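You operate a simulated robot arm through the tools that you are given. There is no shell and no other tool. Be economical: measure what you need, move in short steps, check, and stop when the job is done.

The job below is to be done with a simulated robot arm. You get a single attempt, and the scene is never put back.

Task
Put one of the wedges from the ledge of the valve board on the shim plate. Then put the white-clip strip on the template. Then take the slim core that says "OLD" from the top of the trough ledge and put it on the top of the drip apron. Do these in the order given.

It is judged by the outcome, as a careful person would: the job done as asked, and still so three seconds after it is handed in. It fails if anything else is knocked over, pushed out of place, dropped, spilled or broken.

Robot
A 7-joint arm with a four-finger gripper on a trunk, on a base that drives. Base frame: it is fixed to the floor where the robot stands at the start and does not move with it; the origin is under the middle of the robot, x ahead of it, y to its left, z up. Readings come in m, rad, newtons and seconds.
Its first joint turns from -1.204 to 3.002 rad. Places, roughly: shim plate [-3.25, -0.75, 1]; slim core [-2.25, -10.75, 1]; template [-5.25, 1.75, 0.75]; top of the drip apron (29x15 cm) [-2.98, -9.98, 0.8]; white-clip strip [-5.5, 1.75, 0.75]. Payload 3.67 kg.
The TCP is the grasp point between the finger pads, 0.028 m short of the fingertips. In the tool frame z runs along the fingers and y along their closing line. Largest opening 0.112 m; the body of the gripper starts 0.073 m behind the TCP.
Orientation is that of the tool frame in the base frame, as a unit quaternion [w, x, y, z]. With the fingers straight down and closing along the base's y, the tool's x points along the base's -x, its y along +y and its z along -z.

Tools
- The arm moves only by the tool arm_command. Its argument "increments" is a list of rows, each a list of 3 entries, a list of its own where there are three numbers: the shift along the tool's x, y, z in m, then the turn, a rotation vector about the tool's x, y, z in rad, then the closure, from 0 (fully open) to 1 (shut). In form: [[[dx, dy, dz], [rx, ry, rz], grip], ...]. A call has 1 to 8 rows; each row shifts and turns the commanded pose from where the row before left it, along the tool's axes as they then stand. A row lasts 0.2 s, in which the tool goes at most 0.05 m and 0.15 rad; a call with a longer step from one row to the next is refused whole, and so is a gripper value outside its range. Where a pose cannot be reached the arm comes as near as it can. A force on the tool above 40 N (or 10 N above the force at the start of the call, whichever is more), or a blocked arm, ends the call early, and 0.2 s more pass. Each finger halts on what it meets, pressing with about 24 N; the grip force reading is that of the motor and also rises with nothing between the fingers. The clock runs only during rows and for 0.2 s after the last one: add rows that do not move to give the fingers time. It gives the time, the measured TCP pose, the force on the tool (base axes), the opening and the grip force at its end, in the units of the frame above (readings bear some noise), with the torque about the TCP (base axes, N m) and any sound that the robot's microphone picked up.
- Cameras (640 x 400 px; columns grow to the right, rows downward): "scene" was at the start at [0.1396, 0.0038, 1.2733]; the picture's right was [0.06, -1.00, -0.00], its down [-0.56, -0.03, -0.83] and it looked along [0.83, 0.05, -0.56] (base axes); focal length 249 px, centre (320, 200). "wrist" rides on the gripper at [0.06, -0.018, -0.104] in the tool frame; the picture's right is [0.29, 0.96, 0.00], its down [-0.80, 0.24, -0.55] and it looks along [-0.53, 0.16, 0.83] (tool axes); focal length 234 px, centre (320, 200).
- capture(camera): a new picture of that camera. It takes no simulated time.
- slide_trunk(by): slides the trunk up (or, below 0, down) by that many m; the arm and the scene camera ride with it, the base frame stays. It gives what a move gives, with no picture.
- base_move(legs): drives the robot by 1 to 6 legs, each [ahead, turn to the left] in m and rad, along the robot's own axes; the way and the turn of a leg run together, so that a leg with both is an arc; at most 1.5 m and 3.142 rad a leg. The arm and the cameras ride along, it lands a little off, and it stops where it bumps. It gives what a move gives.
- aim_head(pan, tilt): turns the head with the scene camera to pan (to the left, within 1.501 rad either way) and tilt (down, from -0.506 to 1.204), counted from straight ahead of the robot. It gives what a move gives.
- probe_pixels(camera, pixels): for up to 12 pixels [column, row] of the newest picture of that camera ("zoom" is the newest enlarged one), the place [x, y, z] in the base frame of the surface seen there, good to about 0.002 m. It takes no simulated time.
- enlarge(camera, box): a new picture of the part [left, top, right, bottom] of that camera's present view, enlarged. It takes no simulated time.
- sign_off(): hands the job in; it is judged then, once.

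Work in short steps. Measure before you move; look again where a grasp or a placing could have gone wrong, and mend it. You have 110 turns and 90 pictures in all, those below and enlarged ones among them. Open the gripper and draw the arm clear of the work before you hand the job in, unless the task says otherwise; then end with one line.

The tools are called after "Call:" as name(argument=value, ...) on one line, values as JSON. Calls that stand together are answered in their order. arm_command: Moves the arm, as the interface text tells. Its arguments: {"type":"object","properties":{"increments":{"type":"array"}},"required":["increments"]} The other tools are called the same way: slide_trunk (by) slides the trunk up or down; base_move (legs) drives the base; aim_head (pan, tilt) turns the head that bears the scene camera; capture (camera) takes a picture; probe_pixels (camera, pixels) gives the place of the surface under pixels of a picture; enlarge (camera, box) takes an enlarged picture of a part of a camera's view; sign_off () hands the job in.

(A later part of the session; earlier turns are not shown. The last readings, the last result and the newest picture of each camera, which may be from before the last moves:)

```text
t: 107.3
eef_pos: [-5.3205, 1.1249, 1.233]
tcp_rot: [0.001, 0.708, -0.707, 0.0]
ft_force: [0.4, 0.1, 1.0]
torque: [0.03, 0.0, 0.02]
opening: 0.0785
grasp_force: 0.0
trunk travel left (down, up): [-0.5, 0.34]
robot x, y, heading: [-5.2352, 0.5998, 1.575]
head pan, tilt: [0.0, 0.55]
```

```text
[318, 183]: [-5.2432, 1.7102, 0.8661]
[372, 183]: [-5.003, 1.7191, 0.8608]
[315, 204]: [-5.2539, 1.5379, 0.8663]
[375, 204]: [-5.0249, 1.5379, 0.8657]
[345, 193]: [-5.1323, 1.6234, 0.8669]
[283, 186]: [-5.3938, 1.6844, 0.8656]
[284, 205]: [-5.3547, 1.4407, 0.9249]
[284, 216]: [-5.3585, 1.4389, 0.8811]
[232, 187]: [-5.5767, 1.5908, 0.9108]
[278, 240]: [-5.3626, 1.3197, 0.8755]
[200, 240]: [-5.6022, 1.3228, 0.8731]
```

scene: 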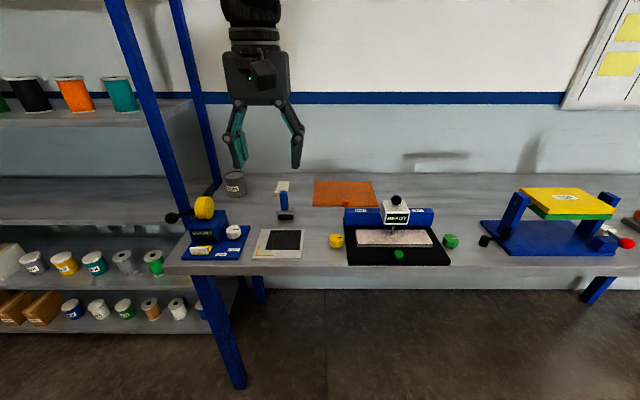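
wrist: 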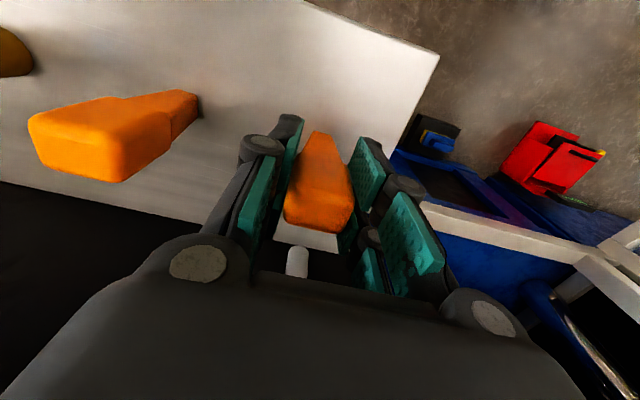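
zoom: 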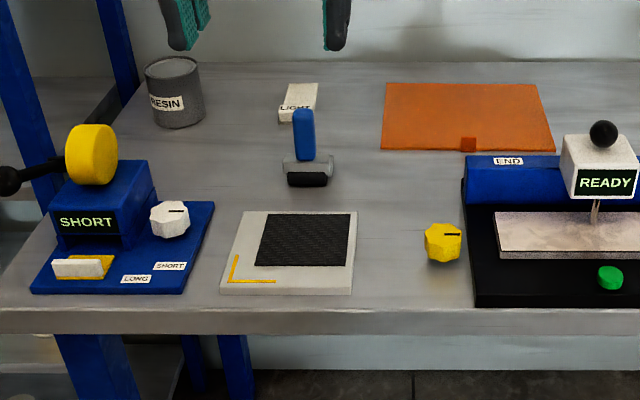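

I zoom in on the white "LIGHT" item and the brown sheet.

Call:
enlarge(camera="scene", box=[260, 165, 390, 235])

Call:
enlarge(camera="scene", box=[265, 170, 305, 195])

Call:
capture(camera="wrist")

```text
4.92 times, centred on (325, 200) of scene
```

zoom: 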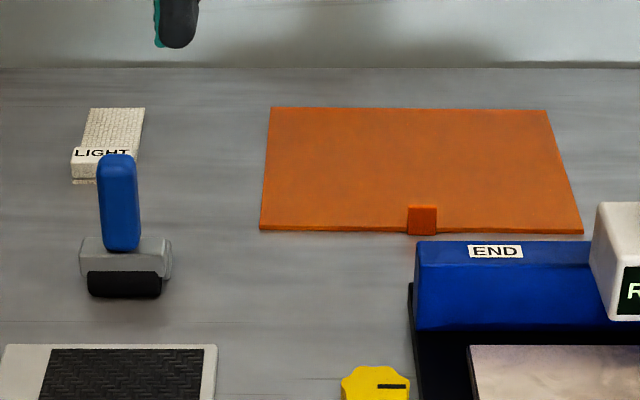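

```text
16.00 times, centred on (285, 182) of scene
```

zoom: 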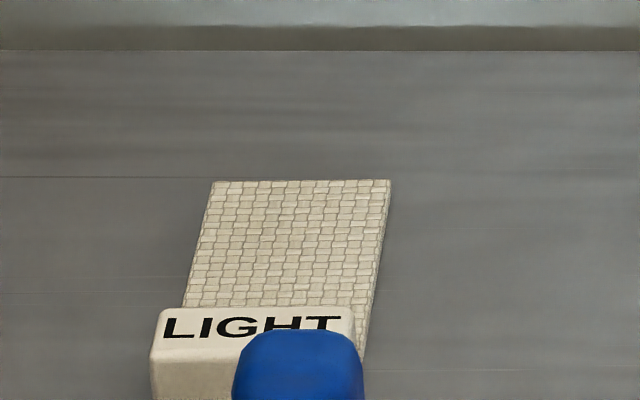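

```text
58 pictures are left
```

wrist: 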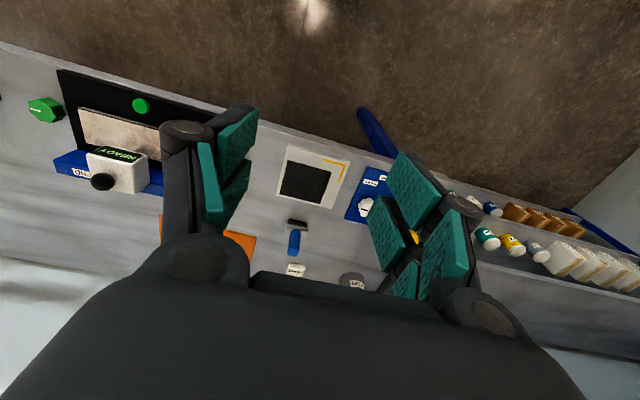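

The strip is a woven piece with a white clip labelled LIGHT at its near end; the brown sheet (centre ≈(−5.13,1.63)) fits as the template. I move closer and look down.

Call:
base_move(legs=[[0.22, 0]])

Call:
aim_head(pan=0.1, tilt=0.75)

Call:
enlarge(camera="scene", box=[230, 100, 390, 200])

```text
t: 109.0
eef_pos: [-5.3214, 1.3476, 1.2331]
tcp_rot: [0.001, 0.708, -0.706, 0.0]
ft_force: [0.2, 0.1, -0.4]
torque: [-0.01, -0.01, -0.04]
opening: 0.0784
grasp_force: 0.1
trunk travel left (down, up): [-0.5, 0.34]
robot x, y, heading: [-5.2374, 0.8191, 1.574]
head pan, tilt: [0.0, 0.55]
```

```text
t: 109.7
eef_pos: [-5.3209, 1.3458, 1.234]
tcp_rot: [-0.001, 0.708, -0.706, 0.0]
ft_force: [-0.5, -0.3, -0.6]
torque: [-0.01, -0.01, -0.01]
opening: 0.0786
grasp_force: 0.0
trunk travel left (down, up): [-0.5, 0.34]
robot x, y, heading: [-5.2374, 0.8195, 1.571]
head pan, tilt: [0.099, 0.75]
```

```text
4.00 times, centred on (310, 150) of scene
```

zoom: 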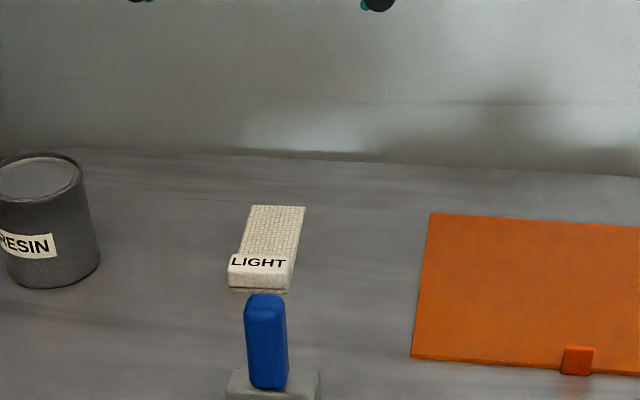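

Call:
probe_pixels(camera="zoom", pixels=[[252, 207], [304, 208], [243, 250], [296, 250], [233, 258], [292, 262], [230, 270], [288, 274], [260, 274], [260, 289], [230, 289], [265, 295]])

Call:
probe_pixels(camera="zoom", pixels=[[265, 303], [265, 375], [431, 215], [413, 355], [638, 227], [577, 349], [577, 370], [560, 366], [258, 262], [275, 230], [320, 300], [80, 165]])

Call:
enlarge(camera="scene", box=[282, 147, 314, 175])

```text
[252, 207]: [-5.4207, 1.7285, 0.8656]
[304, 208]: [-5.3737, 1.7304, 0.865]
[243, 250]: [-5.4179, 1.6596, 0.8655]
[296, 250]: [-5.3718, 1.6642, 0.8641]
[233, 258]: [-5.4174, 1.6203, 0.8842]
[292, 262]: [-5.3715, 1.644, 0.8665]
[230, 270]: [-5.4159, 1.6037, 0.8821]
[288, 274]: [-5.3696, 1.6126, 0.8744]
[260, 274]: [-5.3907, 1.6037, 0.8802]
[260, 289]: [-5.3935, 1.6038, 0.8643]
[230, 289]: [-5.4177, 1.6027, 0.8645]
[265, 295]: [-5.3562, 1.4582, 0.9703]
```

```text
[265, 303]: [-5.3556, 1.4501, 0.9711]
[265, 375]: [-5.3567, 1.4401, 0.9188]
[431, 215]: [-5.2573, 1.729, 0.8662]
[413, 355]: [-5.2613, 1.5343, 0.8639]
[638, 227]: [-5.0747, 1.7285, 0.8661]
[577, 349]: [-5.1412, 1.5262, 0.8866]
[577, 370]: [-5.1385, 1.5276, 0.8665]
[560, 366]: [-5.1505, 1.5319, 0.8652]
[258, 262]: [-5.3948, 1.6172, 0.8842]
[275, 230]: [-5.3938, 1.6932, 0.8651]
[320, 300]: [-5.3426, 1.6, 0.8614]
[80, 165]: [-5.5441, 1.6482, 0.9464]
```

```text
14.29 times, centred on (298, 161) of scene
```

zoom: 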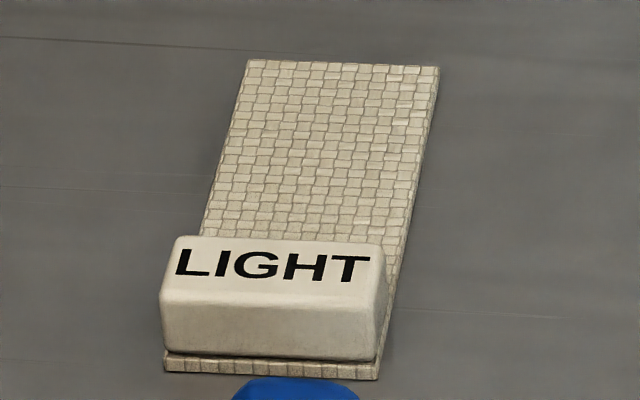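

Clip: x −5.419…−5.370, y 1.604…1.628, top 0.884; strip runs to y≈1.73. I'll grip the clip across x, no tool turn needed. I first move above it at height.

Call:
arm_command(increments=[[[-0.045, 0.0123, 0], [0, 0, 0], 0.3], [[-0.045, 0.0123, 0], [0, 0, 0], 0.3], [[-0.045, 0.0123, 0], [0, 0, 0], 0.3], [[-0.045, 0.0123, 0], [0, 0, 0], 0.3], [[-0.045, 0.0123, 0], [0, 0, 0], 0.3], [[-0.045, 0.0123, 0], [0, 0, 0], 0.3], [[0, 0, 0.045], [0, 0, 0], 0.3], [[0, 0, 0.045], [0, 0, 0], 0.3]])

Call:
capture(camera="scene")

```text
t: 111.5
eef_pos: [-5.3897, 1.6188, 1.1505]
tcp_rot: [-0.005, -0.705, 0.709, 0.006]
ft_force: [-0.3, 0.3, -1.3]
torque: [-0.06, 0.0, -0.03]
opening: 0.0781
grasp_force: 0.0
trunk travel left (down, up): [-0.5, 0.34]
robot x, y, heading: [-5.2375, 0.8188, 1.571]
head pan, tilt: [0.099, 0.75]
```

```text
55 pictures are left
```

scene: 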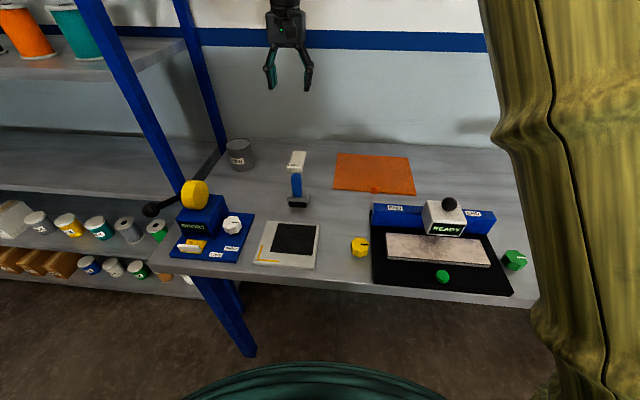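

I let it settle while descending to z≈1.0, and probe the READY head's knob height.

Call:
arm_command(increments=[[[0, 0, 0.045], [0, 0, 0], 0.3], [[0, 0, 0.045], [0, 0, 0], 0.3], [[0, 0, 0.04], [0, 0, 0], 0.3], [[0, 0, 0], [0, 0, 0], 0.3], [[0, 0, 0], [0, 0, 0], 0.3]])

Call:
probe_pixels(camera="scene", pixels=[[449, 201], [449, 207], [425, 207], [462, 212], [390, 210], [400, 225], [465, 205]])

Call:
enlarge(camera="wrist", box=[160, 0, 560, 250])

```text
t: 112.7
eef_pos: [-5.3802, 1.6233, 1.0241]
tcp_rot: [-0.013, -0.7, 0.714, 0.011]
ft_force: [-0.2, 0.0, 0.8]
torque: [0.01, 0.03, 0.0]
opening: 0.0787
grasp_force: 0.1
trunk travel left (down, up): [-0.5, 0.34]
robot x, y, heading: [-5.2365, 0.8208, 1.572]
head pan, tilt: [0.099, 0.75]
```

```text
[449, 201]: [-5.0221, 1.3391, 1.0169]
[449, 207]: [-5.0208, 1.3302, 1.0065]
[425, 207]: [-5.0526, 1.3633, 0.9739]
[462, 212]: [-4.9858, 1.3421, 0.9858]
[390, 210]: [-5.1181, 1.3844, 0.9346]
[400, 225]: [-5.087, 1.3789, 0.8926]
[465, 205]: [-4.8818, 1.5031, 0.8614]
```

```text
1.60 times, centred on (360, 125) of wrist
```

zoom: 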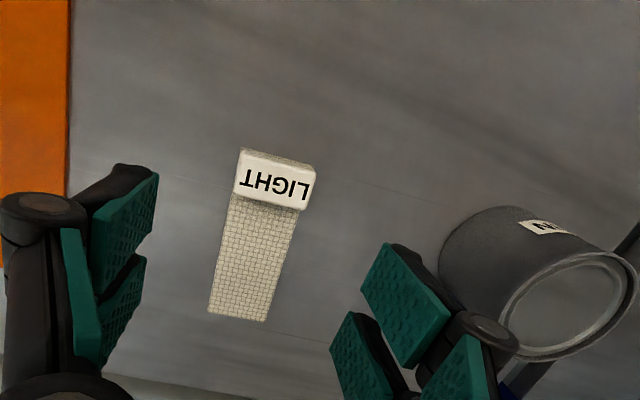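

The arm is again near its low limit at this trunk height. I raise the tool and lower the trunk 0.25 m instead.

Call:
arm_command(increments=[[[0, 0, -0.045], [0, 0, 0], 0.3], [[0, 0, -0.045], [0, 0, 0], 0.3], [[0, 0, -0.045], [0, 0, 0], 0.3], [[0, 0, -0.045], [0, 0, 0], 0.3], [[0, 0, -0.045], [0, 0, 0], 0.3], [[0, 0, 0], [0, 0, 0], 0.3]])

Call:
slide_trunk(by=-0.25)

Call:
arm_command(increments=[[[0, 0, 0], [0, 0, 0], 0.3], [[0, 0, 0], [0, 0, 0], 0.3]])

```text
t: 114.1
eef_pos: [-5.3759, 1.6264, 1.24]
tcp_rot: [-0.013, -0.7, 0.714, 0.006]
ft_force: [0.5, 0.3, -0.8]
torque: [-0.04, -0.01, 0.0]
opening: 0.0783
grasp_force: 0.1
trunk travel left (down, up): [-0.5, 0.34]
robot x, y, heading: [-5.2356, 0.8197, 1.575]
head pan, tilt: [0.099, 0.75]
```

```text
t: 116.7
eef_pos: [-5.3775, 1.6224, 1.0006]
tcp_rot: [-0.01, -0.701, 0.713, 0.011]
ft_force: [-0.1, 0.2, 0.1]
torque: [0.02, -0.01, 0.0]
opening: 0.0785
grasp_force: 0.0
trunk travel left (down, up): [-0.25, 0.59]
robot x, y, heading: [-5.2359, 0.8193, 1.569]
head pan, tilt: [0.099, 0.75]
```

```text
t: 117.3
eef_pos: [-5.3771, 1.6223, 1.0001]
tcp_rot: [-0.011, -0.701, 0.713, 0.01]
ft_force: [-0.1, 0.7, -0.4]
torque: [0.03, -0.01, 0.01]
opening: 0.0786
grasp_force: 0.0
trunk travel left (down, up): [-0.25, 0.59]
robot x, y, heading: [-5.2355, 0.8213, 1.571]
head pan, tilt: [0.099, 0.75]
```

Still slightly off. I descend a bit now that the trunk is lower and see whether it recovers.

Call:
arm_command(increments=[[[0, 0, 0.03], [0, 0, 0], 0.3], [[0, 0, 0], [0, 0, 0], 0.3], [[0, 0, 0], [0, 0, 0], 0.3]])

```text
t: 118.1
eef_pos: [-5.3763, 1.6237, 0.9705]
tcp_rot: [-0.01, -0.7, 0.714, 0.011]
ft_force: [-0.2, -0.7, 0.5]
torque: [-0.01, 0.0, 0.0]
opening: 0.0782
grasp_force: 0.0
trunk travel left (down, up): [-0.25, 0.59]
robot x, y, heading: [-5.2351, 0.8197, 1.571]
head pan, tilt: [0.099, 0.75]
```

The error stays constant, so I test a correction: turn [0.03,0,−0.02] and shift to the clip's centre.

Call:
arm_command(increments=[[[0.007, 0.018, 0], [0.03, 0, -0.02], 0.3], [[0, 0, 0], [0, 0, 0], 0.3], [[0, 0, 0], [0, 0, 0], 0.3]])

```text
t: 119.1
eef_pos: [-5.3724, 1.6241, 0.9825]
tcp_rot: [-0.013, -0.7, 0.714, 0.012]
ft_force: [-0.1, 0.5, -0.2]
torque: [0.0, 0.03, -0.01]
opening: 0.0786
grasp_force: 0.2
trunk travel left (down, up): [-0.25, 0.59]
robot x, y, heading: [-5.2371, 0.8227, 1.572]
head pan, tilt: [0.099, 0.75]
stopped in row 3: the arm was blocked; the commanded pose is now the measured one
```

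The arm reports being blocked. I look to the right where the elbow is.

Call:
aim_head(pan=-0.6, tilt=0.5)

Call:
capture(camera="scene")

```text
t: 120.2
eef_pos: [-5.3748, 1.6252, 0.9821]
tcp_rot: [-0.011, -0.7, 0.714, 0.011]
ft_force: [-0.4, 0.1, 1.0]
torque: [0.05, 0.01, -0.01]
opening: 0.0783
grasp_force: 0.0
trunk travel left (down, up): [-0.25, 0.59]
robot x, y, heading: [-5.2343, 0.8168, 1.571]
head pan, tilt: [-0.6, 0.499]
```

```text
53 pictures are left
```

scene: 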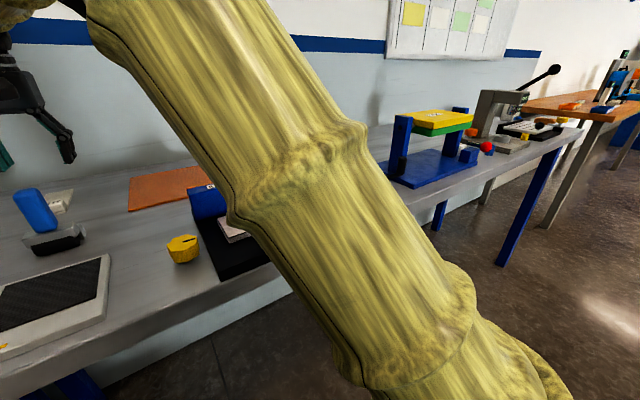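

The large link passes in front of the READY device; I probe the link's position to check for contact with it.

Call:
probe_pixels(camera="scene", pixels=[[100, 45], [160, 80], [220, 120], [250, 200], [300, 150], [340, 250], [290, 270], [360, 370], [250, 60], [205, 170]])

Call:
capture(camera="wrist")

```text
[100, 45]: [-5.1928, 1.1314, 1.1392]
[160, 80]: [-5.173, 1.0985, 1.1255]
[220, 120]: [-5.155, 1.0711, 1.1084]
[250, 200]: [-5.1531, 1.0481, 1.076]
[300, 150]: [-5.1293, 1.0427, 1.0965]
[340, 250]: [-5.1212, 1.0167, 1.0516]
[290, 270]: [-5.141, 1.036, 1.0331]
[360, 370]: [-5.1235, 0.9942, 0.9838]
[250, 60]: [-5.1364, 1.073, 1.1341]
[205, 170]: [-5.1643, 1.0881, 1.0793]
```

```text
52 pictures are left
```

wrist: 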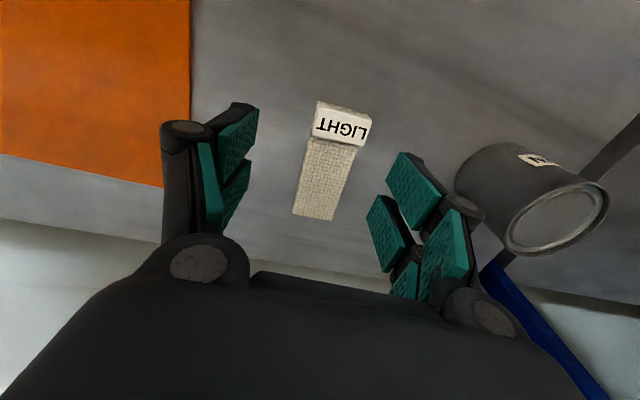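

No contact with objects; it looks like a joint limit at this extension. I back the tool off up and toward the robot, restoring level, and look down at the base's clearance to the bench.

Call:
arm_command(increments=[[[0.02, 0, -0.04], [0, 0, 0], 0.3], [[0.04, 0, -0.02], [0, 0, 0], 0.3], [[0.045, 0, 0], [0.03, 0, -0.02], 0.3], [[0.045, 0, 0], [0, 0, 0], 0.3], [[0.045, 0, 0], [0, 0, 0], 0.3], [[0, 0, 0], [0, 0, 0], 0.3]])

Call:
aim_head(pan=0.0, tilt=1.1)

Call:
capture(camera="scene")

```text
t: 121.6
eef_pos: [-5.3799, 1.428, 1.0417]
tcp_rot: [-0.001, 0.709, -0.705, 0.001]
ft_force: [0.1, -0.2, 0.5]
torque: [0.04, -0.04, -0.01]
opening: 0.0785
grasp_force: 0.1
trunk travel left (down, up): [-0.25, 0.59]
robot x, y, heading: [-5.2349, 0.8185, 1.573]
head pan, tilt: [-0.6, 0.499]
```

```text
t: 122.6
eef_pos: [-5.3778, 1.4288, 1.0413]
tcp_rot: [0.0, 0.709, -0.706, 0.0]
ft_force: [-0.4, 1.0, 0.4]
torque: [0.01, -0.01, -0.01]
opening: 0.0787
grasp_force: 0.0
trunk travel left (down, up): [-0.25, 0.59]
robot x, y, heading: [-5.2355, 0.8201, 1.573]
head pan, tilt: [0.0, 1.1]
```

```text
51 pictures are left
```

scene: 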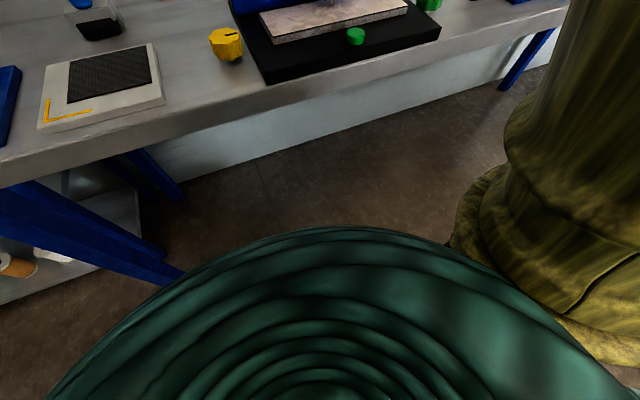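

The tool is level again. I probe the base's front rim and the bench edge.

Call:
probe_pixels(camera="scene", pixels=[[320, 235], [330, 260], [250, 250], [400, 245], [300, 105], [360, 88], [200, 300], [320, 300], [470, 220]])

```text
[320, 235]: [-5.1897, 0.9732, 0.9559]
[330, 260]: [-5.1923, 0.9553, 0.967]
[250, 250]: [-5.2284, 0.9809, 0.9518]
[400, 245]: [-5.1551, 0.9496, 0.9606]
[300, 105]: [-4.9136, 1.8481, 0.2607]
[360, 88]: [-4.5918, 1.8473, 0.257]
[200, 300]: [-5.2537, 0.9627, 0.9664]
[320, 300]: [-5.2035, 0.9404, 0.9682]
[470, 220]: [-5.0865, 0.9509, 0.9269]
```

Torso front is about 0.15 m ahead of the axis, bench edge at y≈1.22, so I can go 0.13 m closer. First I raise the tool a little over the blue handle (top 0.971).

Call:
arm_command(increments=[[[0, 0, -0.04], [0, 0, 0], 0.3], [[0.02, 0, -0.03], [0, 0, 0], 0.3], [[0, 0, 0], [0, 0, 0], 0.3]])

Call:
base_move(legs=[[0.13, 0]])

```text
t: 123.4
eef_pos: [-5.3781, 1.408, 1.1113]
tcp_rot: [-0.001, 0.709, -0.706, -0.001]
ft_force: [1.0, 0.4, -0.3]
torque: [0.03, 0.05, -0.03]
opening: 0.0787
grasp_force: 0.0
trunk travel left (down, up): [-0.25, 0.59]
robot x, y, heading: [-5.2395, 0.8176, 1.572]
head pan, tilt: [0.0, 1.1]
```

```text
t: 124.6
eef_pos: [-5.3776, 1.5391, 1.1106]
tcp_rot: [0.0, 0.708, -0.706, 0.001]
ft_force: [0.5, 0.7, -0.2]
torque: [0.02, 0.0, 0.01]
opening: 0.0784
grasp_force: 0.0
trunk travel left (down, up): [-0.25, 0.59]
robot x, y, heading: [-5.2359, 0.946, 1.566]
head pan, tilt: [0.0, 1.1]
```

No bump. I move over the clip (−5.3945,1.616) and descend partway to z≈0.95.

Call:
arm_command(increments=[[[-0.04, 0.01, 0], [0, 0, 0], 0.3], [[-0.037, 0.007, 0], [0, 0, 0], 0.3], [[0, 0, 0.04], [0, 0, 0], 0.3], [[0, 0, 0.04], [0, 0, 0], 0.3], [[0, 0, 0.04], [0, 0, 0], 0.3], [[0, 0, 0.04], [0, 0, 0], 0.3], [[0, 0, 0], [0, 0, 0], 0.3]])

Call:
enlarge(camera="wrist", box=[160, 0, 560, 250])

```text
t: 126.2
eef_pos: [-5.3948, 1.6145, 0.9492]
tcp_rot: [-0.001, 0.708, -0.706, 0.001]
ft_force: [0.0, 0.3, 0.0]
torque: [-0.02, 0.03, -0.05]
opening: 0.0783
grasp_force: 0.1
trunk travel left (down, up): [-0.25, 0.59]
robot x, y, heading: [-5.2395, 0.9527, 1.571]
head pan, tilt: [0.0, 1.1]
```

```text
1.60 times, centred on (360, 125) of wrist
```

zoom: 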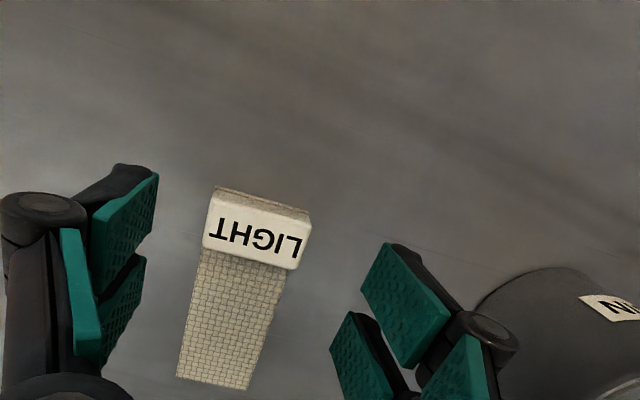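

Level and on target. I verify the clip position from the wrist view before the final descent.

Call:
probe_pixels(camera="zoom", pixels=[[210, 225], [300, 245], [255, 225], [250, 250], [215, 188], [310, 212], [205, 300], [280, 310], [180, 375], [248, 385], [400, 180]])

```text
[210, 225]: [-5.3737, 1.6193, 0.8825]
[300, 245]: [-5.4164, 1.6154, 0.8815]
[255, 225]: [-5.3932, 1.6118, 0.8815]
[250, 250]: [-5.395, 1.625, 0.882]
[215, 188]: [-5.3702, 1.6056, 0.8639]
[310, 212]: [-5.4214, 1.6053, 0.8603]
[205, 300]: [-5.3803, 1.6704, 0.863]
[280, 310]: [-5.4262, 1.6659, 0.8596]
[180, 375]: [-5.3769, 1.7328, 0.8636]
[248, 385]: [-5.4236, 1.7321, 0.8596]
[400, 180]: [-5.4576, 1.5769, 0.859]
```

Clip centre ≈(−5.395,1.617), table z≈0.861. I descend to TCP z 0.893 (tips ≈0.865) and close.

Call:
arm_command(increments=[[[-0.002, 0, 0.03], [0, 0, 0], 0.3], [[0, 0, 0.02], [0, 0, 0], 0.3], [[0, 0, 0.006], [0, 0, 0], 0.3], [[0, 0, 0], [0, 0, 0], 0.3], [[0, 0, 0], [0, 0, 0], 0.45], [[0, 0, 0], [0, 0, 0], 0.55], [[0, 0, 0], [0, 0, 0], 0.8], [[0, 0, 0], [0, 0, 0], 0.8]])

Call:
enlarge(camera="wrist", box=[160, 0, 560, 250])

```text
t: 128.0
eef_pos: [-5.3951, 1.6154, 0.895]
tcp_rot: [0.0, 0.708, -0.706, 0.0]
ft_force: [0.9, 0.2, 0.9]
torque: [0.02, -0.02, 0.01]
opening: 0.0497
grasp_force: 24.5
trunk travel left (down, up): [-0.25, 0.59]
robot x, y, heading: [-5.2384, 0.9488, 1.576]
head pan, tilt: [0.0, 1.1]
```

```text
1.60 times, centred on (360, 125) of wrist
```

zoom: 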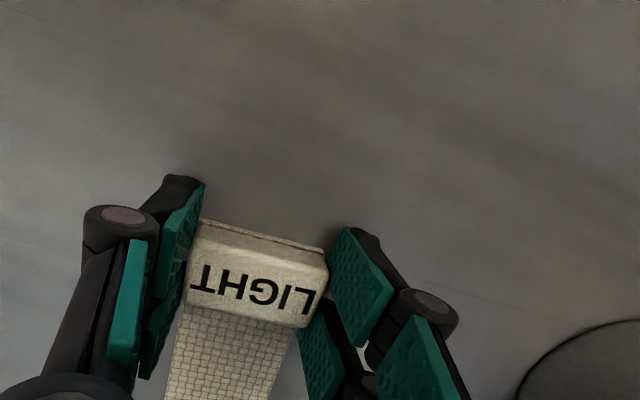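

The clip is gripped (opening 0.0497, 24 N). I lift it slowly by about 0.11 m and check how the strip hangs.

Call:
arm_command(increments=[[[0, 0, -0.02], [0, 0, 0], 0.8], [[0, 0, -0.03], [0, 0, 0], 0.8], [[0, 0, -0.03], [0, 0, 0], 0.8], [[0, 0, -0.03], [0, 0, 0], 0.8], [[0, 0, 0], [0, 0, 0], 0.8]])

Call:
aim_head(pan=0.1, tilt=0.75)

Call:
capture(camera="scene")

Call:
enlarge(camera="wrist", box=[160, 0, 560, 250])

```text
t: 129.2
eef_pos: [-5.3944, 1.6159, 1.0043]
tcp_rot: [-0.001, 0.708, -0.706, 0.0]
ft_force: [-0.3, -1.9, -0.3]
torque: [-0.01, 0.01, 0.01]
opening: 0.0493
grasp_force: 24.3
trunk travel left (down, up): [-0.25, 0.59]
robot x, y, heading: [-5.2338, 0.9508, 1.574]
head pan, tilt: [0.0, 1.1]
```

```text
t: 130.1
eef_pos: [-5.3964, 1.616, 1.0054]
tcp_rot: [-0.001, 0.708, -0.706, 0.001]
ft_force: [-0.1, 0.5, 0.4]
torque: [0.0, -0.03, 0.0]
opening: 0.049
grasp_force: 24.1
trunk travel left (down, up): [-0.25, 0.59]
robot x, y, heading: [-5.2358, 0.9459, 1.572]
head pan, tilt: [0.099, 0.75]
```

```text
48 pictures are left
```

scene: 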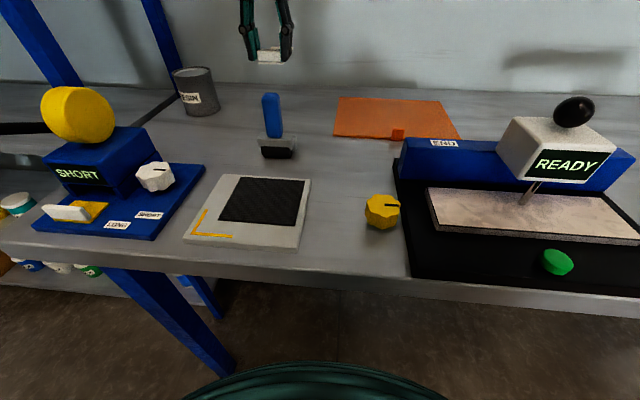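

```text
1.60 times, centred on (360, 125) of wrist
```

zoom: 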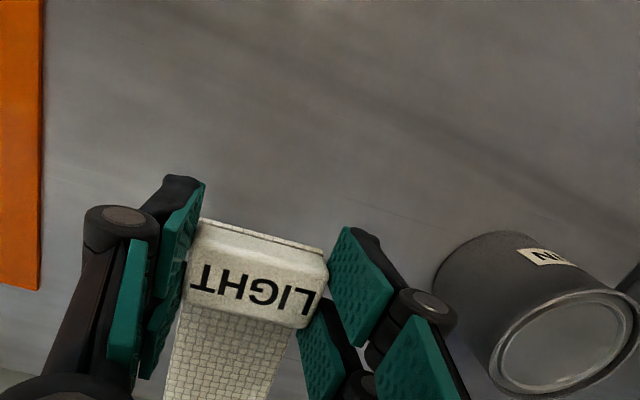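

The strip stays flat and rigid. I carry it to above the template (x −5.13, y 1.597), keeping z≈1.02.

Call:
arm_command(increments=[[[0.01, -0.03, -0.02], [0, 0, 0], 0.8], [[0.005, -0.04, 0], [0, 0, 0], 0.8], [[0.004, -0.04, 0], [0, 0, 0], 0.8], [[0, -0.04, 0], [0, 0, 0], 0.8], [[0, -0.04, 0], [0, 0, 0], 0.8], [[0, -0.04, 0], [0, 0, 0], 0.8], [[0, -0.036, 0], [0, 0, 0], 0.8], [[0, 0, 0], [0, 0, 0], 0.8]])

Call:
capture(camera="scene")

Call:
enlarge(camera="wrist", box=[160, 0, 560, 250])

```text
t: 131.9
eef_pos: [-5.1288, 1.5999, 1.0248]
tcp_rot: [-0.001, 0.709, -0.705, 0.0]
ft_force: [-0.6, -0.3, -1.1]
torque: [-0.01, -0.01, 0.0]
opening: 0.0495
grasp_force: 23.6
trunk travel left (down, up): [-0.25, 0.59]
robot x, y, heading: [-5.238, 0.9513, 1.578]
head pan, tilt: [0.099, 0.75]
```

```text
46 pictures are left
```

scene: 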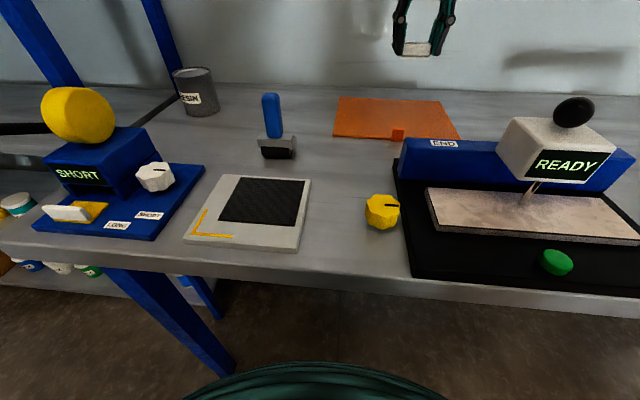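

```text
1.60 times, centred on (360, 125) of wrist
```

zoom: 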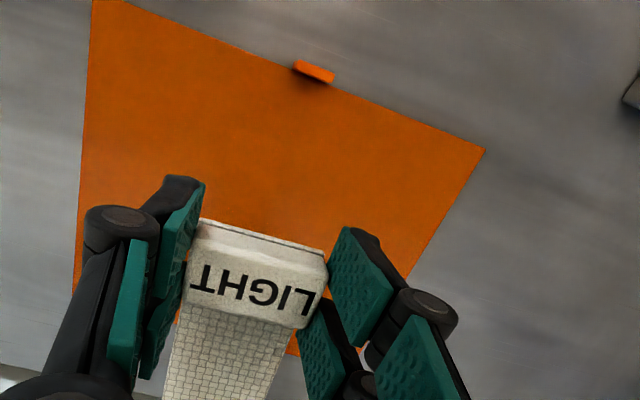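

Well above the template. I lower to just over it (target TCP z≈0.900), shifting 8 mm nearer to centre.

Call:
arm_command(increments=[[[0.008, 0, 0.035], [0, 0, 0], 0.8], [[0, 0, 0.035], [0, 0, 0], 0.8], [[0, 0, 0.03], [0, 0, 0], 0.8], [[0, 0, 0.014], [0, 0, 0], 0.8], [[0, 0, 0.007], [0, 0, 0], 0.8], [[0, 0, 0], [0, 0, 0], 0.8]])

Call:
enlarge(camera="scene", box=[320, 70, 480, 170])

```text
t: 133.3
eef_pos: [-5.1269, 1.591, 0.9046]
tcp_rot: [-0.001, 0.709, -0.706, 0.001]
ft_force: [-0.2, -0.2, -0.8]
torque: [-0.01, -0.01, 0.0]
opening: 0.0492
grasp_force: 23.9
trunk travel left (down, up): [-0.25, 0.59]
robot x, y, heading: [-5.236, 0.9503, 1.574]
head pan, tilt: [0.099, 0.75]
```

```text
4.00 times, centred on (400, 120) of scene
```

zoom: 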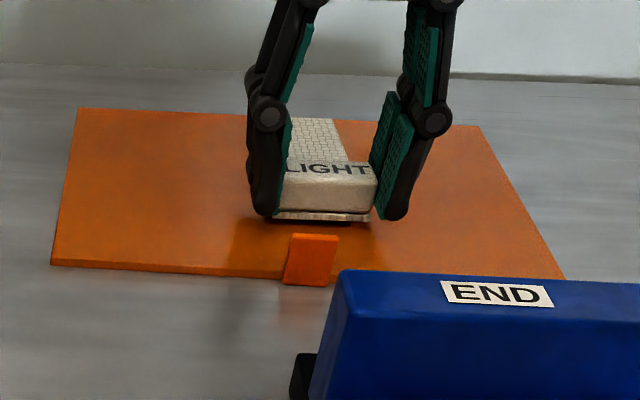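

A few millimetres remain. I lower in 1–2 mm steps to contact.

Call:
arm_command(increments=[[[0, 0, 0.002], [0, 0, 0], 0.8], [[0, 0, 0.001], [0, 0, 0], 0.8], [[0, 0, 0.001], [0, 0, 0], 0.8], [[0, 0, 0], [0, 0, 0], 0.8]])

```text
t: 134.3
eef_pos: [-5.1282, 1.5901, 0.901]
tcp_rot: [-0.001, 0.709, -0.705, 0.0]
ft_force: [-0.3, -0.7, 0.2]
torque: [-0.03, -0.03, -0.01]
opening: 0.0495
grasp_force: 23.9
trunk travel left (down, up): [-0.25, 0.59]
robot x, y, heading: [-5.2357, 0.9502, 1.571]
head pan, tilt: [0.099, 0.75]
```

Call:
arm_command(increments=[[[0, 0, 0.001], [0, 0, 0], 0.8], [[0, 0, 0], [0, 0, 0], 0.8]])

Call:
enlarge(camera="scene", box=[380, 100, 430, 135])

```text
t: 134.9
eef_pos: [-5.1287, 1.5906, 0.9003]
tcp_rot: [-0.001, 0.709, -0.705, 0.001]
ft_force: [-0.3, 0.9, 3.6]
torque: [0.1, -0.01, 0.04]
opening: 0.0493
grasp_force: 24.0
trunk travel left (down, up): [-0.25, 0.59]
robot x, y, heading: [-5.2428, 0.9522, 1.572]
head pan, tilt: [0.099, 0.75]
```

```text
11.43 times, centred on (405, 118) of scene
```

zoom: 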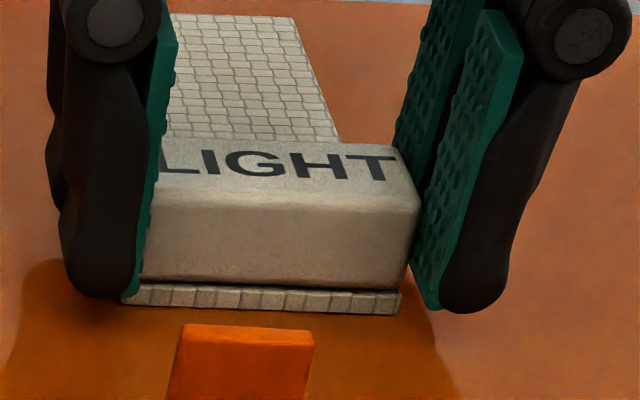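

Contact (3.6 N). I open gently and lift straight up.

Call:
arm_command(increments=[[[0, 0, 0], [0, 0, 0], 0.55], [[0, 0, 0], [0, 0, 0], 0.45], [[0, 0, 0], [0, 0, 0], 0.3], [[0, 0, 0], [0, 0, 0], 0.3], [[0, 0, -0.03], [0, 0, 0], 0.3], [[0, 0, -0.045], [0, 0, 0], 0.3], [[0, 0, -0.045], [0, 0, 0], 0.3], [[0, 0, -0.045], [0, 0, 0], 0.3]])

Call:
enlarge(camera="scene", box=[320, 70, 480, 170])

```text
t: 136.7
eef_pos: [-5.1284, 1.5909, 1.0644]
tcp_rot: [0.0, 0.709, -0.705, 0.0]
ft_force: [0.1, -1.1, 0.5]
torque: [0.01, -0.05, -0.02]
opening: 0.0784
grasp_force: 0.0
trunk travel left (down, up): [-0.25, 0.59]
robot x, y, heading: [-5.2367, 0.9491, 1.571]
head pan, tilt: [0.099, 0.75]
```

```text
4.00 times, centred on (400, 120) of scene
```

zoom: 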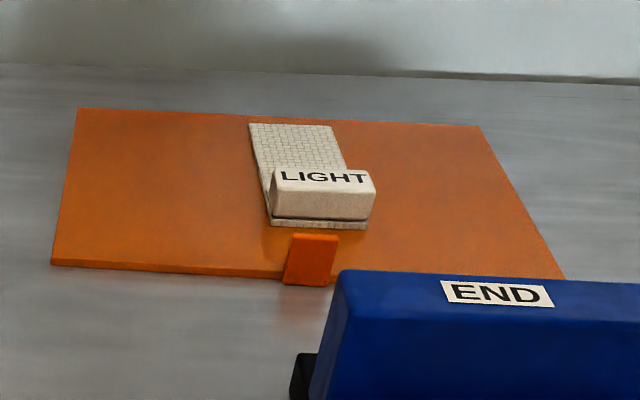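

The strip lies on the template. I raise further, retract the tool toward the robot, and back off.

Call:
arm_command(increments=[[[0, 0, -0.045], [0, 0, 0], 0.3], [[0, 0, -0.045], [0, 0, 0], 0.3], [[0, 0, -0.045], [0, 0, 0], 0.3], [[0.045, 0.02, -0.01], [0, 0, 0], 0.3], [[0.045, 0.02, 0], [0, 0, 0], 0.3], [[0.045, 0.02, 0], [0, 0, 0], 0.3], [[0.03, 0.02, 0], [0, 0, 0], 0.3], [[0, 0, 0], [0, 0, 0], 0.3]])

Call:
base_move(legs=[[-0.45, 0], [0, 1.57]])

Call:
aim_head(pan=1.4, tilt=0.15)

Call:
capture(camera="scene")

```text
refused: row 4 steps farther than a row can; nothing moved
```

```text
t: 143.2
eef_pos: [-5.8785, 0.6084, 1.064]
tcp_rot: [-0.001, 1.0, 0.003, 0.0]
ft_force: [0.0, -0.3, -0.2]
torque: [-0.02, 0.0, -0.02]
opening: 0.0786
grasp_force: 0.0
trunk travel left (down, up): [-0.25, 0.59]
robot x, y, heading: [-5.2363, 0.4986, -3.137]
head pan, tilt: [0.099, 0.75]
```

```text
t: 144.7
eef_pos: [-5.8775, 0.6083, 1.0643]
tcp_rot: [-0.001, 1.0, 0.002, -0.001]
ft_force: [0.3, -0.8, -0.4]
torque: [0.01, 0.02, -0.01]
opening: 0.0784
grasp_force: 0.0
trunk travel left (down, up): [-0.25, 0.59]
robot x, y, heading: [-5.2388, 0.5002, -3.143]
head pan, tilt: [1.4, 0.15]
```

```text
41 pictures are left
```

scene: 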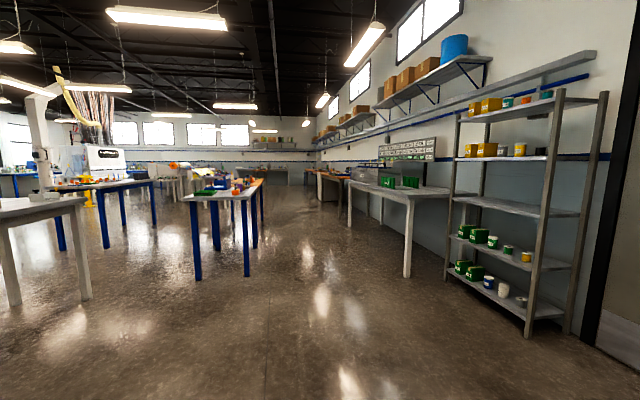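

The arm row was refused, but the base backed off with tips at z 1.036. I check the bench is undisturbed, then retract the arm.

Call:
aim_head(pan=-1.4, tilt=0.5)

Call:
capture(camera="scene")

Call:
arm_command(increments=[[[0.02, 0, -0.04], [0, 0, 0], 0.3], [[0.02, 0, -0.04], [0, 0, 0], 0.3], [[0.04, 0, -0.02], [0, 0, 0], 0.3], [[0.045, 0, 0], [0, 0, 0], 0.3], [[0.04, 0, 0], [0, 0, 0], 0.3], [[0, 0, 0], [0, 0, 0], 0.3]])

```text
t: 147.2
eef_pos: [-5.8782, 0.6074, 1.065]
tcp_rot: [-0.001, 1.0, 0.002, 0.0]
ft_force: [0.5, 0.1, 0.3]
torque: [0.01, -0.03, -0.04]
opening: 0.0786
grasp_force: 0.0
trunk travel left (down, up): [-0.25, 0.59]
robot x, y, heading: [-5.2379, 0.5025, -3.14]
head pan, tilt: [-1.4, 0.499]
```

```text
40 pictures are left
```

scene: 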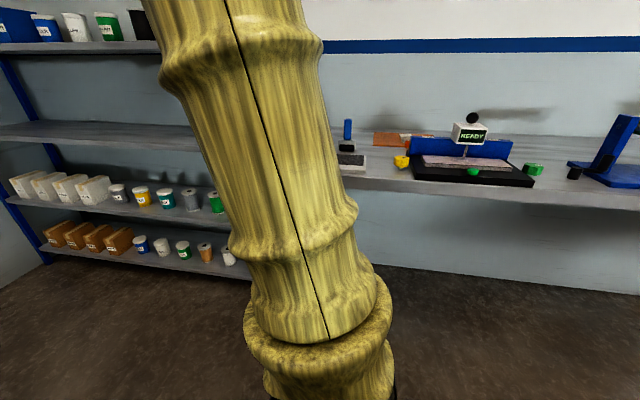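

```text
t: 148.6
eef_pos: [-5.7122, 0.6084, 1.1635]
tcp_rot: [-0.001, 1.0, 0.003, 0.0]
ft_force: [0.0, 0.3, -0.3]
torque: [0.01, 0.03, 0.01]
opening: 0.0783
grasp_force: 0.1
trunk travel left (down, up): [-0.25, 0.59]
robot x, y, heading: [-5.2381, 0.4976, -3.139]
head pan, tilt: [-1.4, 0.499]
```

Bench is undisturbed. I turn to face −y and probe the aisle.

Call:
base_move(legs=[[0, 1.57]])

Call:
aim_head(pan=0.3, tilt=0.2)

Call:
capture(camera="scene")

```text
t: 152.8
eef_pos: [-5.3388, 0.023, 1.1648]
tcp_rot: [0.0, 0.702, 0.712, 0.0]
ft_force: [-0.5, -0.2, 0.2]
torque: [0.02, -0.01, 0.02]
opening: 0.0785
grasp_force: 0.1
trunk travel left (down, up): [-0.25, 0.59]
robot x, y, heading: [-5.2362, 0.5008, -1.561]
head pan, tilt: [-1.4, 0.499]
```

```text
t: 154.5
eef_pos: [-5.3403, 0.0231, 1.1642]
tcp_rot: [-0.001, 0.702, 0.712, -0.001]
ft_force: [-1.2, 0.5, -0.7]
torque: [0.0, 0.03, 0.01]
opening: 0.0786
grasp_force: 0.1
trunk travel left (down, up): [-0.25, 0.59]
robot x, y, heading: [-5.2366, 0.5032, -1.559]
head pan, tilt: [0.3, 0.201]
```

```text
39 pictures are left
```

scene: 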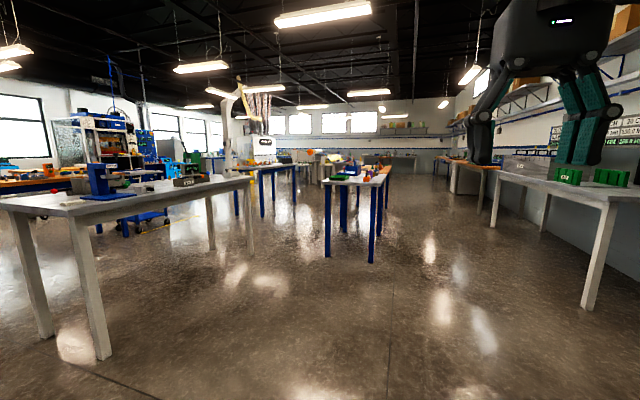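

I probe table edges and floor along the two aisles.

Call:
probe_pixels(camera="scene", pixels=[[327, 250], [372, 258], [385, 180], [250, 245], [103, 350], [262, 215], [320, 180], [440, 180], [495, 225], [590, 300], [300, 200], [420, 165]])

Call:
enlarge(camera="scene", box=[200, 110, 460, 270])

```text
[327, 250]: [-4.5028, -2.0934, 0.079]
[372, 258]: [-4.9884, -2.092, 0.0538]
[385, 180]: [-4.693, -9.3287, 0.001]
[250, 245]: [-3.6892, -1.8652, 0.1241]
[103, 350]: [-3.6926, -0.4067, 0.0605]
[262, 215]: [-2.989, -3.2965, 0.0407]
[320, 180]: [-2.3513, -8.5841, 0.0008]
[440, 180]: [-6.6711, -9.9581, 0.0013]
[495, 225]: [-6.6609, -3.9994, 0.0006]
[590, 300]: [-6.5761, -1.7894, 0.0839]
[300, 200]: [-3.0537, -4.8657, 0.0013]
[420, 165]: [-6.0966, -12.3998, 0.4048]
```

```text
2.46 times, centred on (330, 190) of scene
```

zoom: 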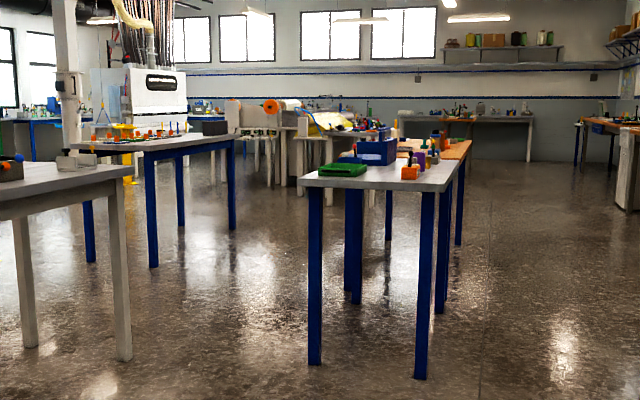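

The right aisle (x −5.0…−6.5) is open. I drive along x≈−5.65 toward −y.

Call:
base_move(legs=[[0, -0.23], [1.5, 0], [0.4, 0], [0, 0.22], [1.5, 0], [1.2, 0]])

Call:
capture(camera="scene")

```text
t: 178.4
eef_pos: [-5.7447, -4.5266, 1.1645]
tcp_rot: [0.0, 0.709, 0.705, -0.001]
ft_force: [-1.3, 0.1, 0.4]
torque: [-0.02, -0.03, -0.02]
opening: 0.0782
grasp_force: 0.0
trunk travel left (down, up): [-0.25, 0.59]
robot x, y, heading: [-5.6352, -4.0473, -1.573]
head pan, tilt: [0.3, 0.201]
```

```text
37 pictures are left
```

scene: 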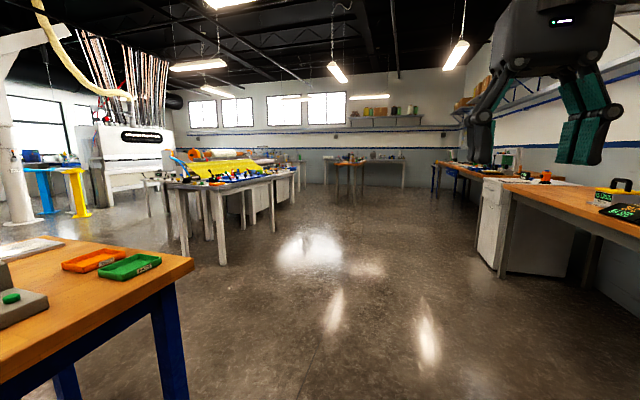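

I probe the structures ahead to locate the targets around (−2.5,−10.4).

Call:
probe_pixels(camera="scene", pixels=[[225, 260], [185, 255], [292, 200], [270, 178], [230, 165], [140, 165], [230, 155], [345, 160], [400, 180], [497, 275], [190, 290], [250, 225]])

Call:
enlarge(camera="scene", box=[130, 110, 450, 270])

```text
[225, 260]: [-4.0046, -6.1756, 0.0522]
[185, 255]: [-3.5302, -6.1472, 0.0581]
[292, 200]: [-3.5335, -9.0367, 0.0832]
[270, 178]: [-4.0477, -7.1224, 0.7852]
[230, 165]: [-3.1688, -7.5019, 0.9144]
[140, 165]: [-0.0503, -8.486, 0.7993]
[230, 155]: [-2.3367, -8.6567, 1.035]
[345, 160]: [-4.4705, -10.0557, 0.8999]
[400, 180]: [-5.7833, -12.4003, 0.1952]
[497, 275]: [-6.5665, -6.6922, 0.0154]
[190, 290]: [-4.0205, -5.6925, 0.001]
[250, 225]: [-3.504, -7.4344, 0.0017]
```

```text
2.00 times, centred on (290, 190) of scene
```

zoom: 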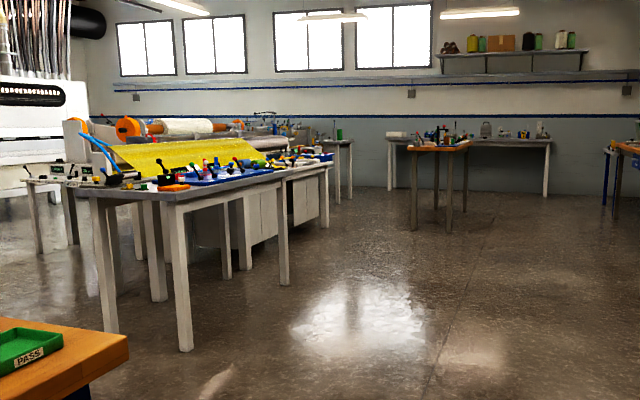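

I continue down the aisle to y≈−8.2 and look left.

Call:
base_move(legs=[[0, 0.08], [1.5, 0], [1.5, 0], [1.1, 0]])

Call:
aim_head(pan=0.9, tilt=0.3)

Call:
capture(camera="scene")

```text
t: 198.6
eef_pos: [-5.3752, -8.6408, 1.164]
tcp_rot: [0.0, 0.676, 0.737, -0.001]
ft_force: [-1.3, 0.0, 0.1]
torque: [0.01, 0.03, 0.02]
opening: 0.0784
grasp_force: 0.0
trunk travel left (down, up): [-0.25, 0.59]
robot x, y, heading: [-5.3078, -8.1549, -1.49]
head pan, tilt: [0.3, 0.201]
```

```text
t: 199.6
eef_pos: [-5.3737, -8.6392, 1.1641]
tcp_rot: [0.0, 0.676, 0.737, -0.001]
ft_force: [-0.3, -0.5, -0.6]
torque: [0.02, 0.02, 0.01]
opening: 0.0789
grasp_force: 0.1
trunk travel left (down, up): [-0.25, 0.59]
robot x, y, heading: [-5.3031, -8.156, -1.485]
head pan, tilt: [0.901, 0.3]
```

```text
35 pictures are left
```

scene: 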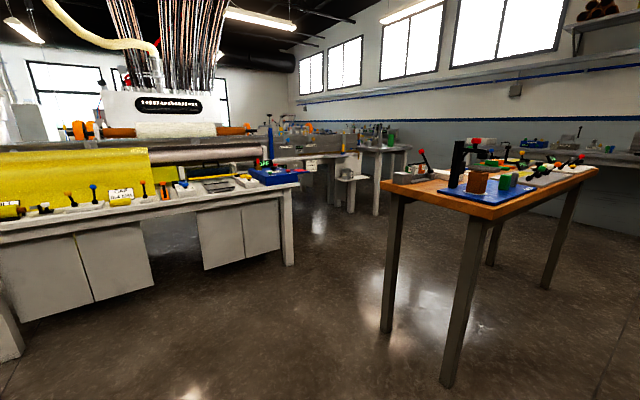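

Call:
enlarge(camera="scene", box=[240, 100, 430, 220])

Call:
probe_pixels(camera="scene", pixels=[[290, 260], [375, 210], [350, 210], [350, 177], [330, 160], [385, 300], [447, 380], [545, 285], [390, 145], [310, 165], [270, 180], [400, 152]])

```text
3.33 times, centred on (335, 160) of scene
```

zoom: 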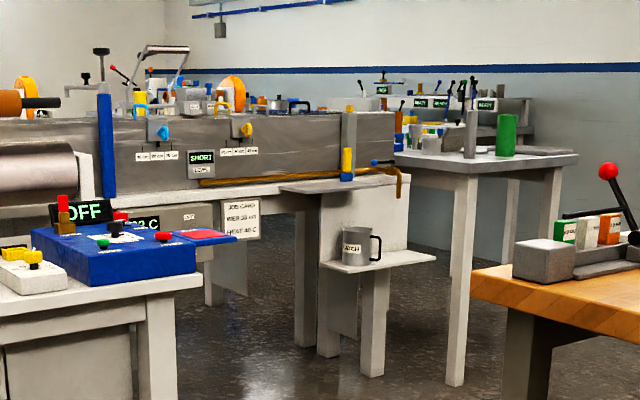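

```text
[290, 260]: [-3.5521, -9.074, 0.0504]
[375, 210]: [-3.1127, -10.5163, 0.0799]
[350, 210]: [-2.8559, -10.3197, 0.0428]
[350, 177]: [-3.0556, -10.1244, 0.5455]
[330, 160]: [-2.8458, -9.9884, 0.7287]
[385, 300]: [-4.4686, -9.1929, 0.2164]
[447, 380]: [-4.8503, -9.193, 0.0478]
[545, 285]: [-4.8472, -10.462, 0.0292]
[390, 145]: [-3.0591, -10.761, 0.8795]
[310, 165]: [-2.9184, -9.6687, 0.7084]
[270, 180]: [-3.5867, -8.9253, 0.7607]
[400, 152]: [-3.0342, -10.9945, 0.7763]
```

The apron appears as the grey plate at the trough's end (around zoom (340,185)). I raise the trunk for clearance and drive through the gap between the machine table and the small table.

Call:
slide_trunk(by=0.35)

Call:
base_move(legs=[[0, 1.24], [1.35, 0], [0, -1.32], [0.75, 0]])

Call:
aim_head(pan=0.7, tilt=0.5)

Call:
capture(camera="scene")

```text
t: 203.0
eef_pos: [-5.374, -8.6408, 1.5145]
tcp_rot: [0.0, 0.675, 0.738, 0.0]
ft_force: [0.1, 0.7, -0.3]
torque: [-0.01, -0.03, 0.01]
opening: 0.0783
grasp_force: 0.0
trunk travel left (down, up): [-0.6, 0.24]
robot x, y, heading: [-5.3061, -8.1553, -1.486]
head pan, tilt: [0.901, 0.3]
```

```text
t: 219.8
eef_pos: [-4.0995, -9.7265, 1.5143]
tcp_rot: [-0.001, 0.706, 0.708, 0.0]
ft_force: [0.6, 0.2, 0.6]
torque: [0.0, 0.01, -0.01]
opening: 0.0787
grasp_force: 0.2
trunk travel left (down, up): [-0.6, 0.24]
robot x, y, heading: [-3.9912, -9.2502, -1.569]
head pan, tilt: [0.901, 0.3]
```

```text
t: 220.6
eef_pos: [-4.0992, -9.7244, 1.5137]
tcp_rot: [0.0, 0.706, 0.708, -0.001]
ft_force: [0.5, -0.4, 0.6]
torque: [0.01, 0.02, -0.01]
opening: 0.0784
grasp_force: 0.0
trunk travel left (down, up): [-0.6, 0.24]
robot x, y, heading: [-3.9885, -9.2517, -1.566]
head pan, tilt: [0.7, 0.499]
```

```text
33 pictures are left
```

scene: 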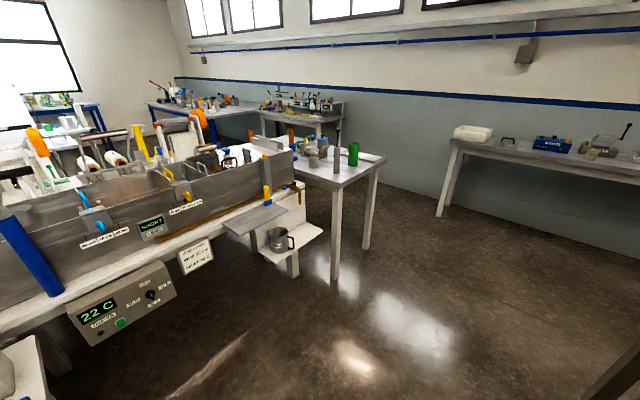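

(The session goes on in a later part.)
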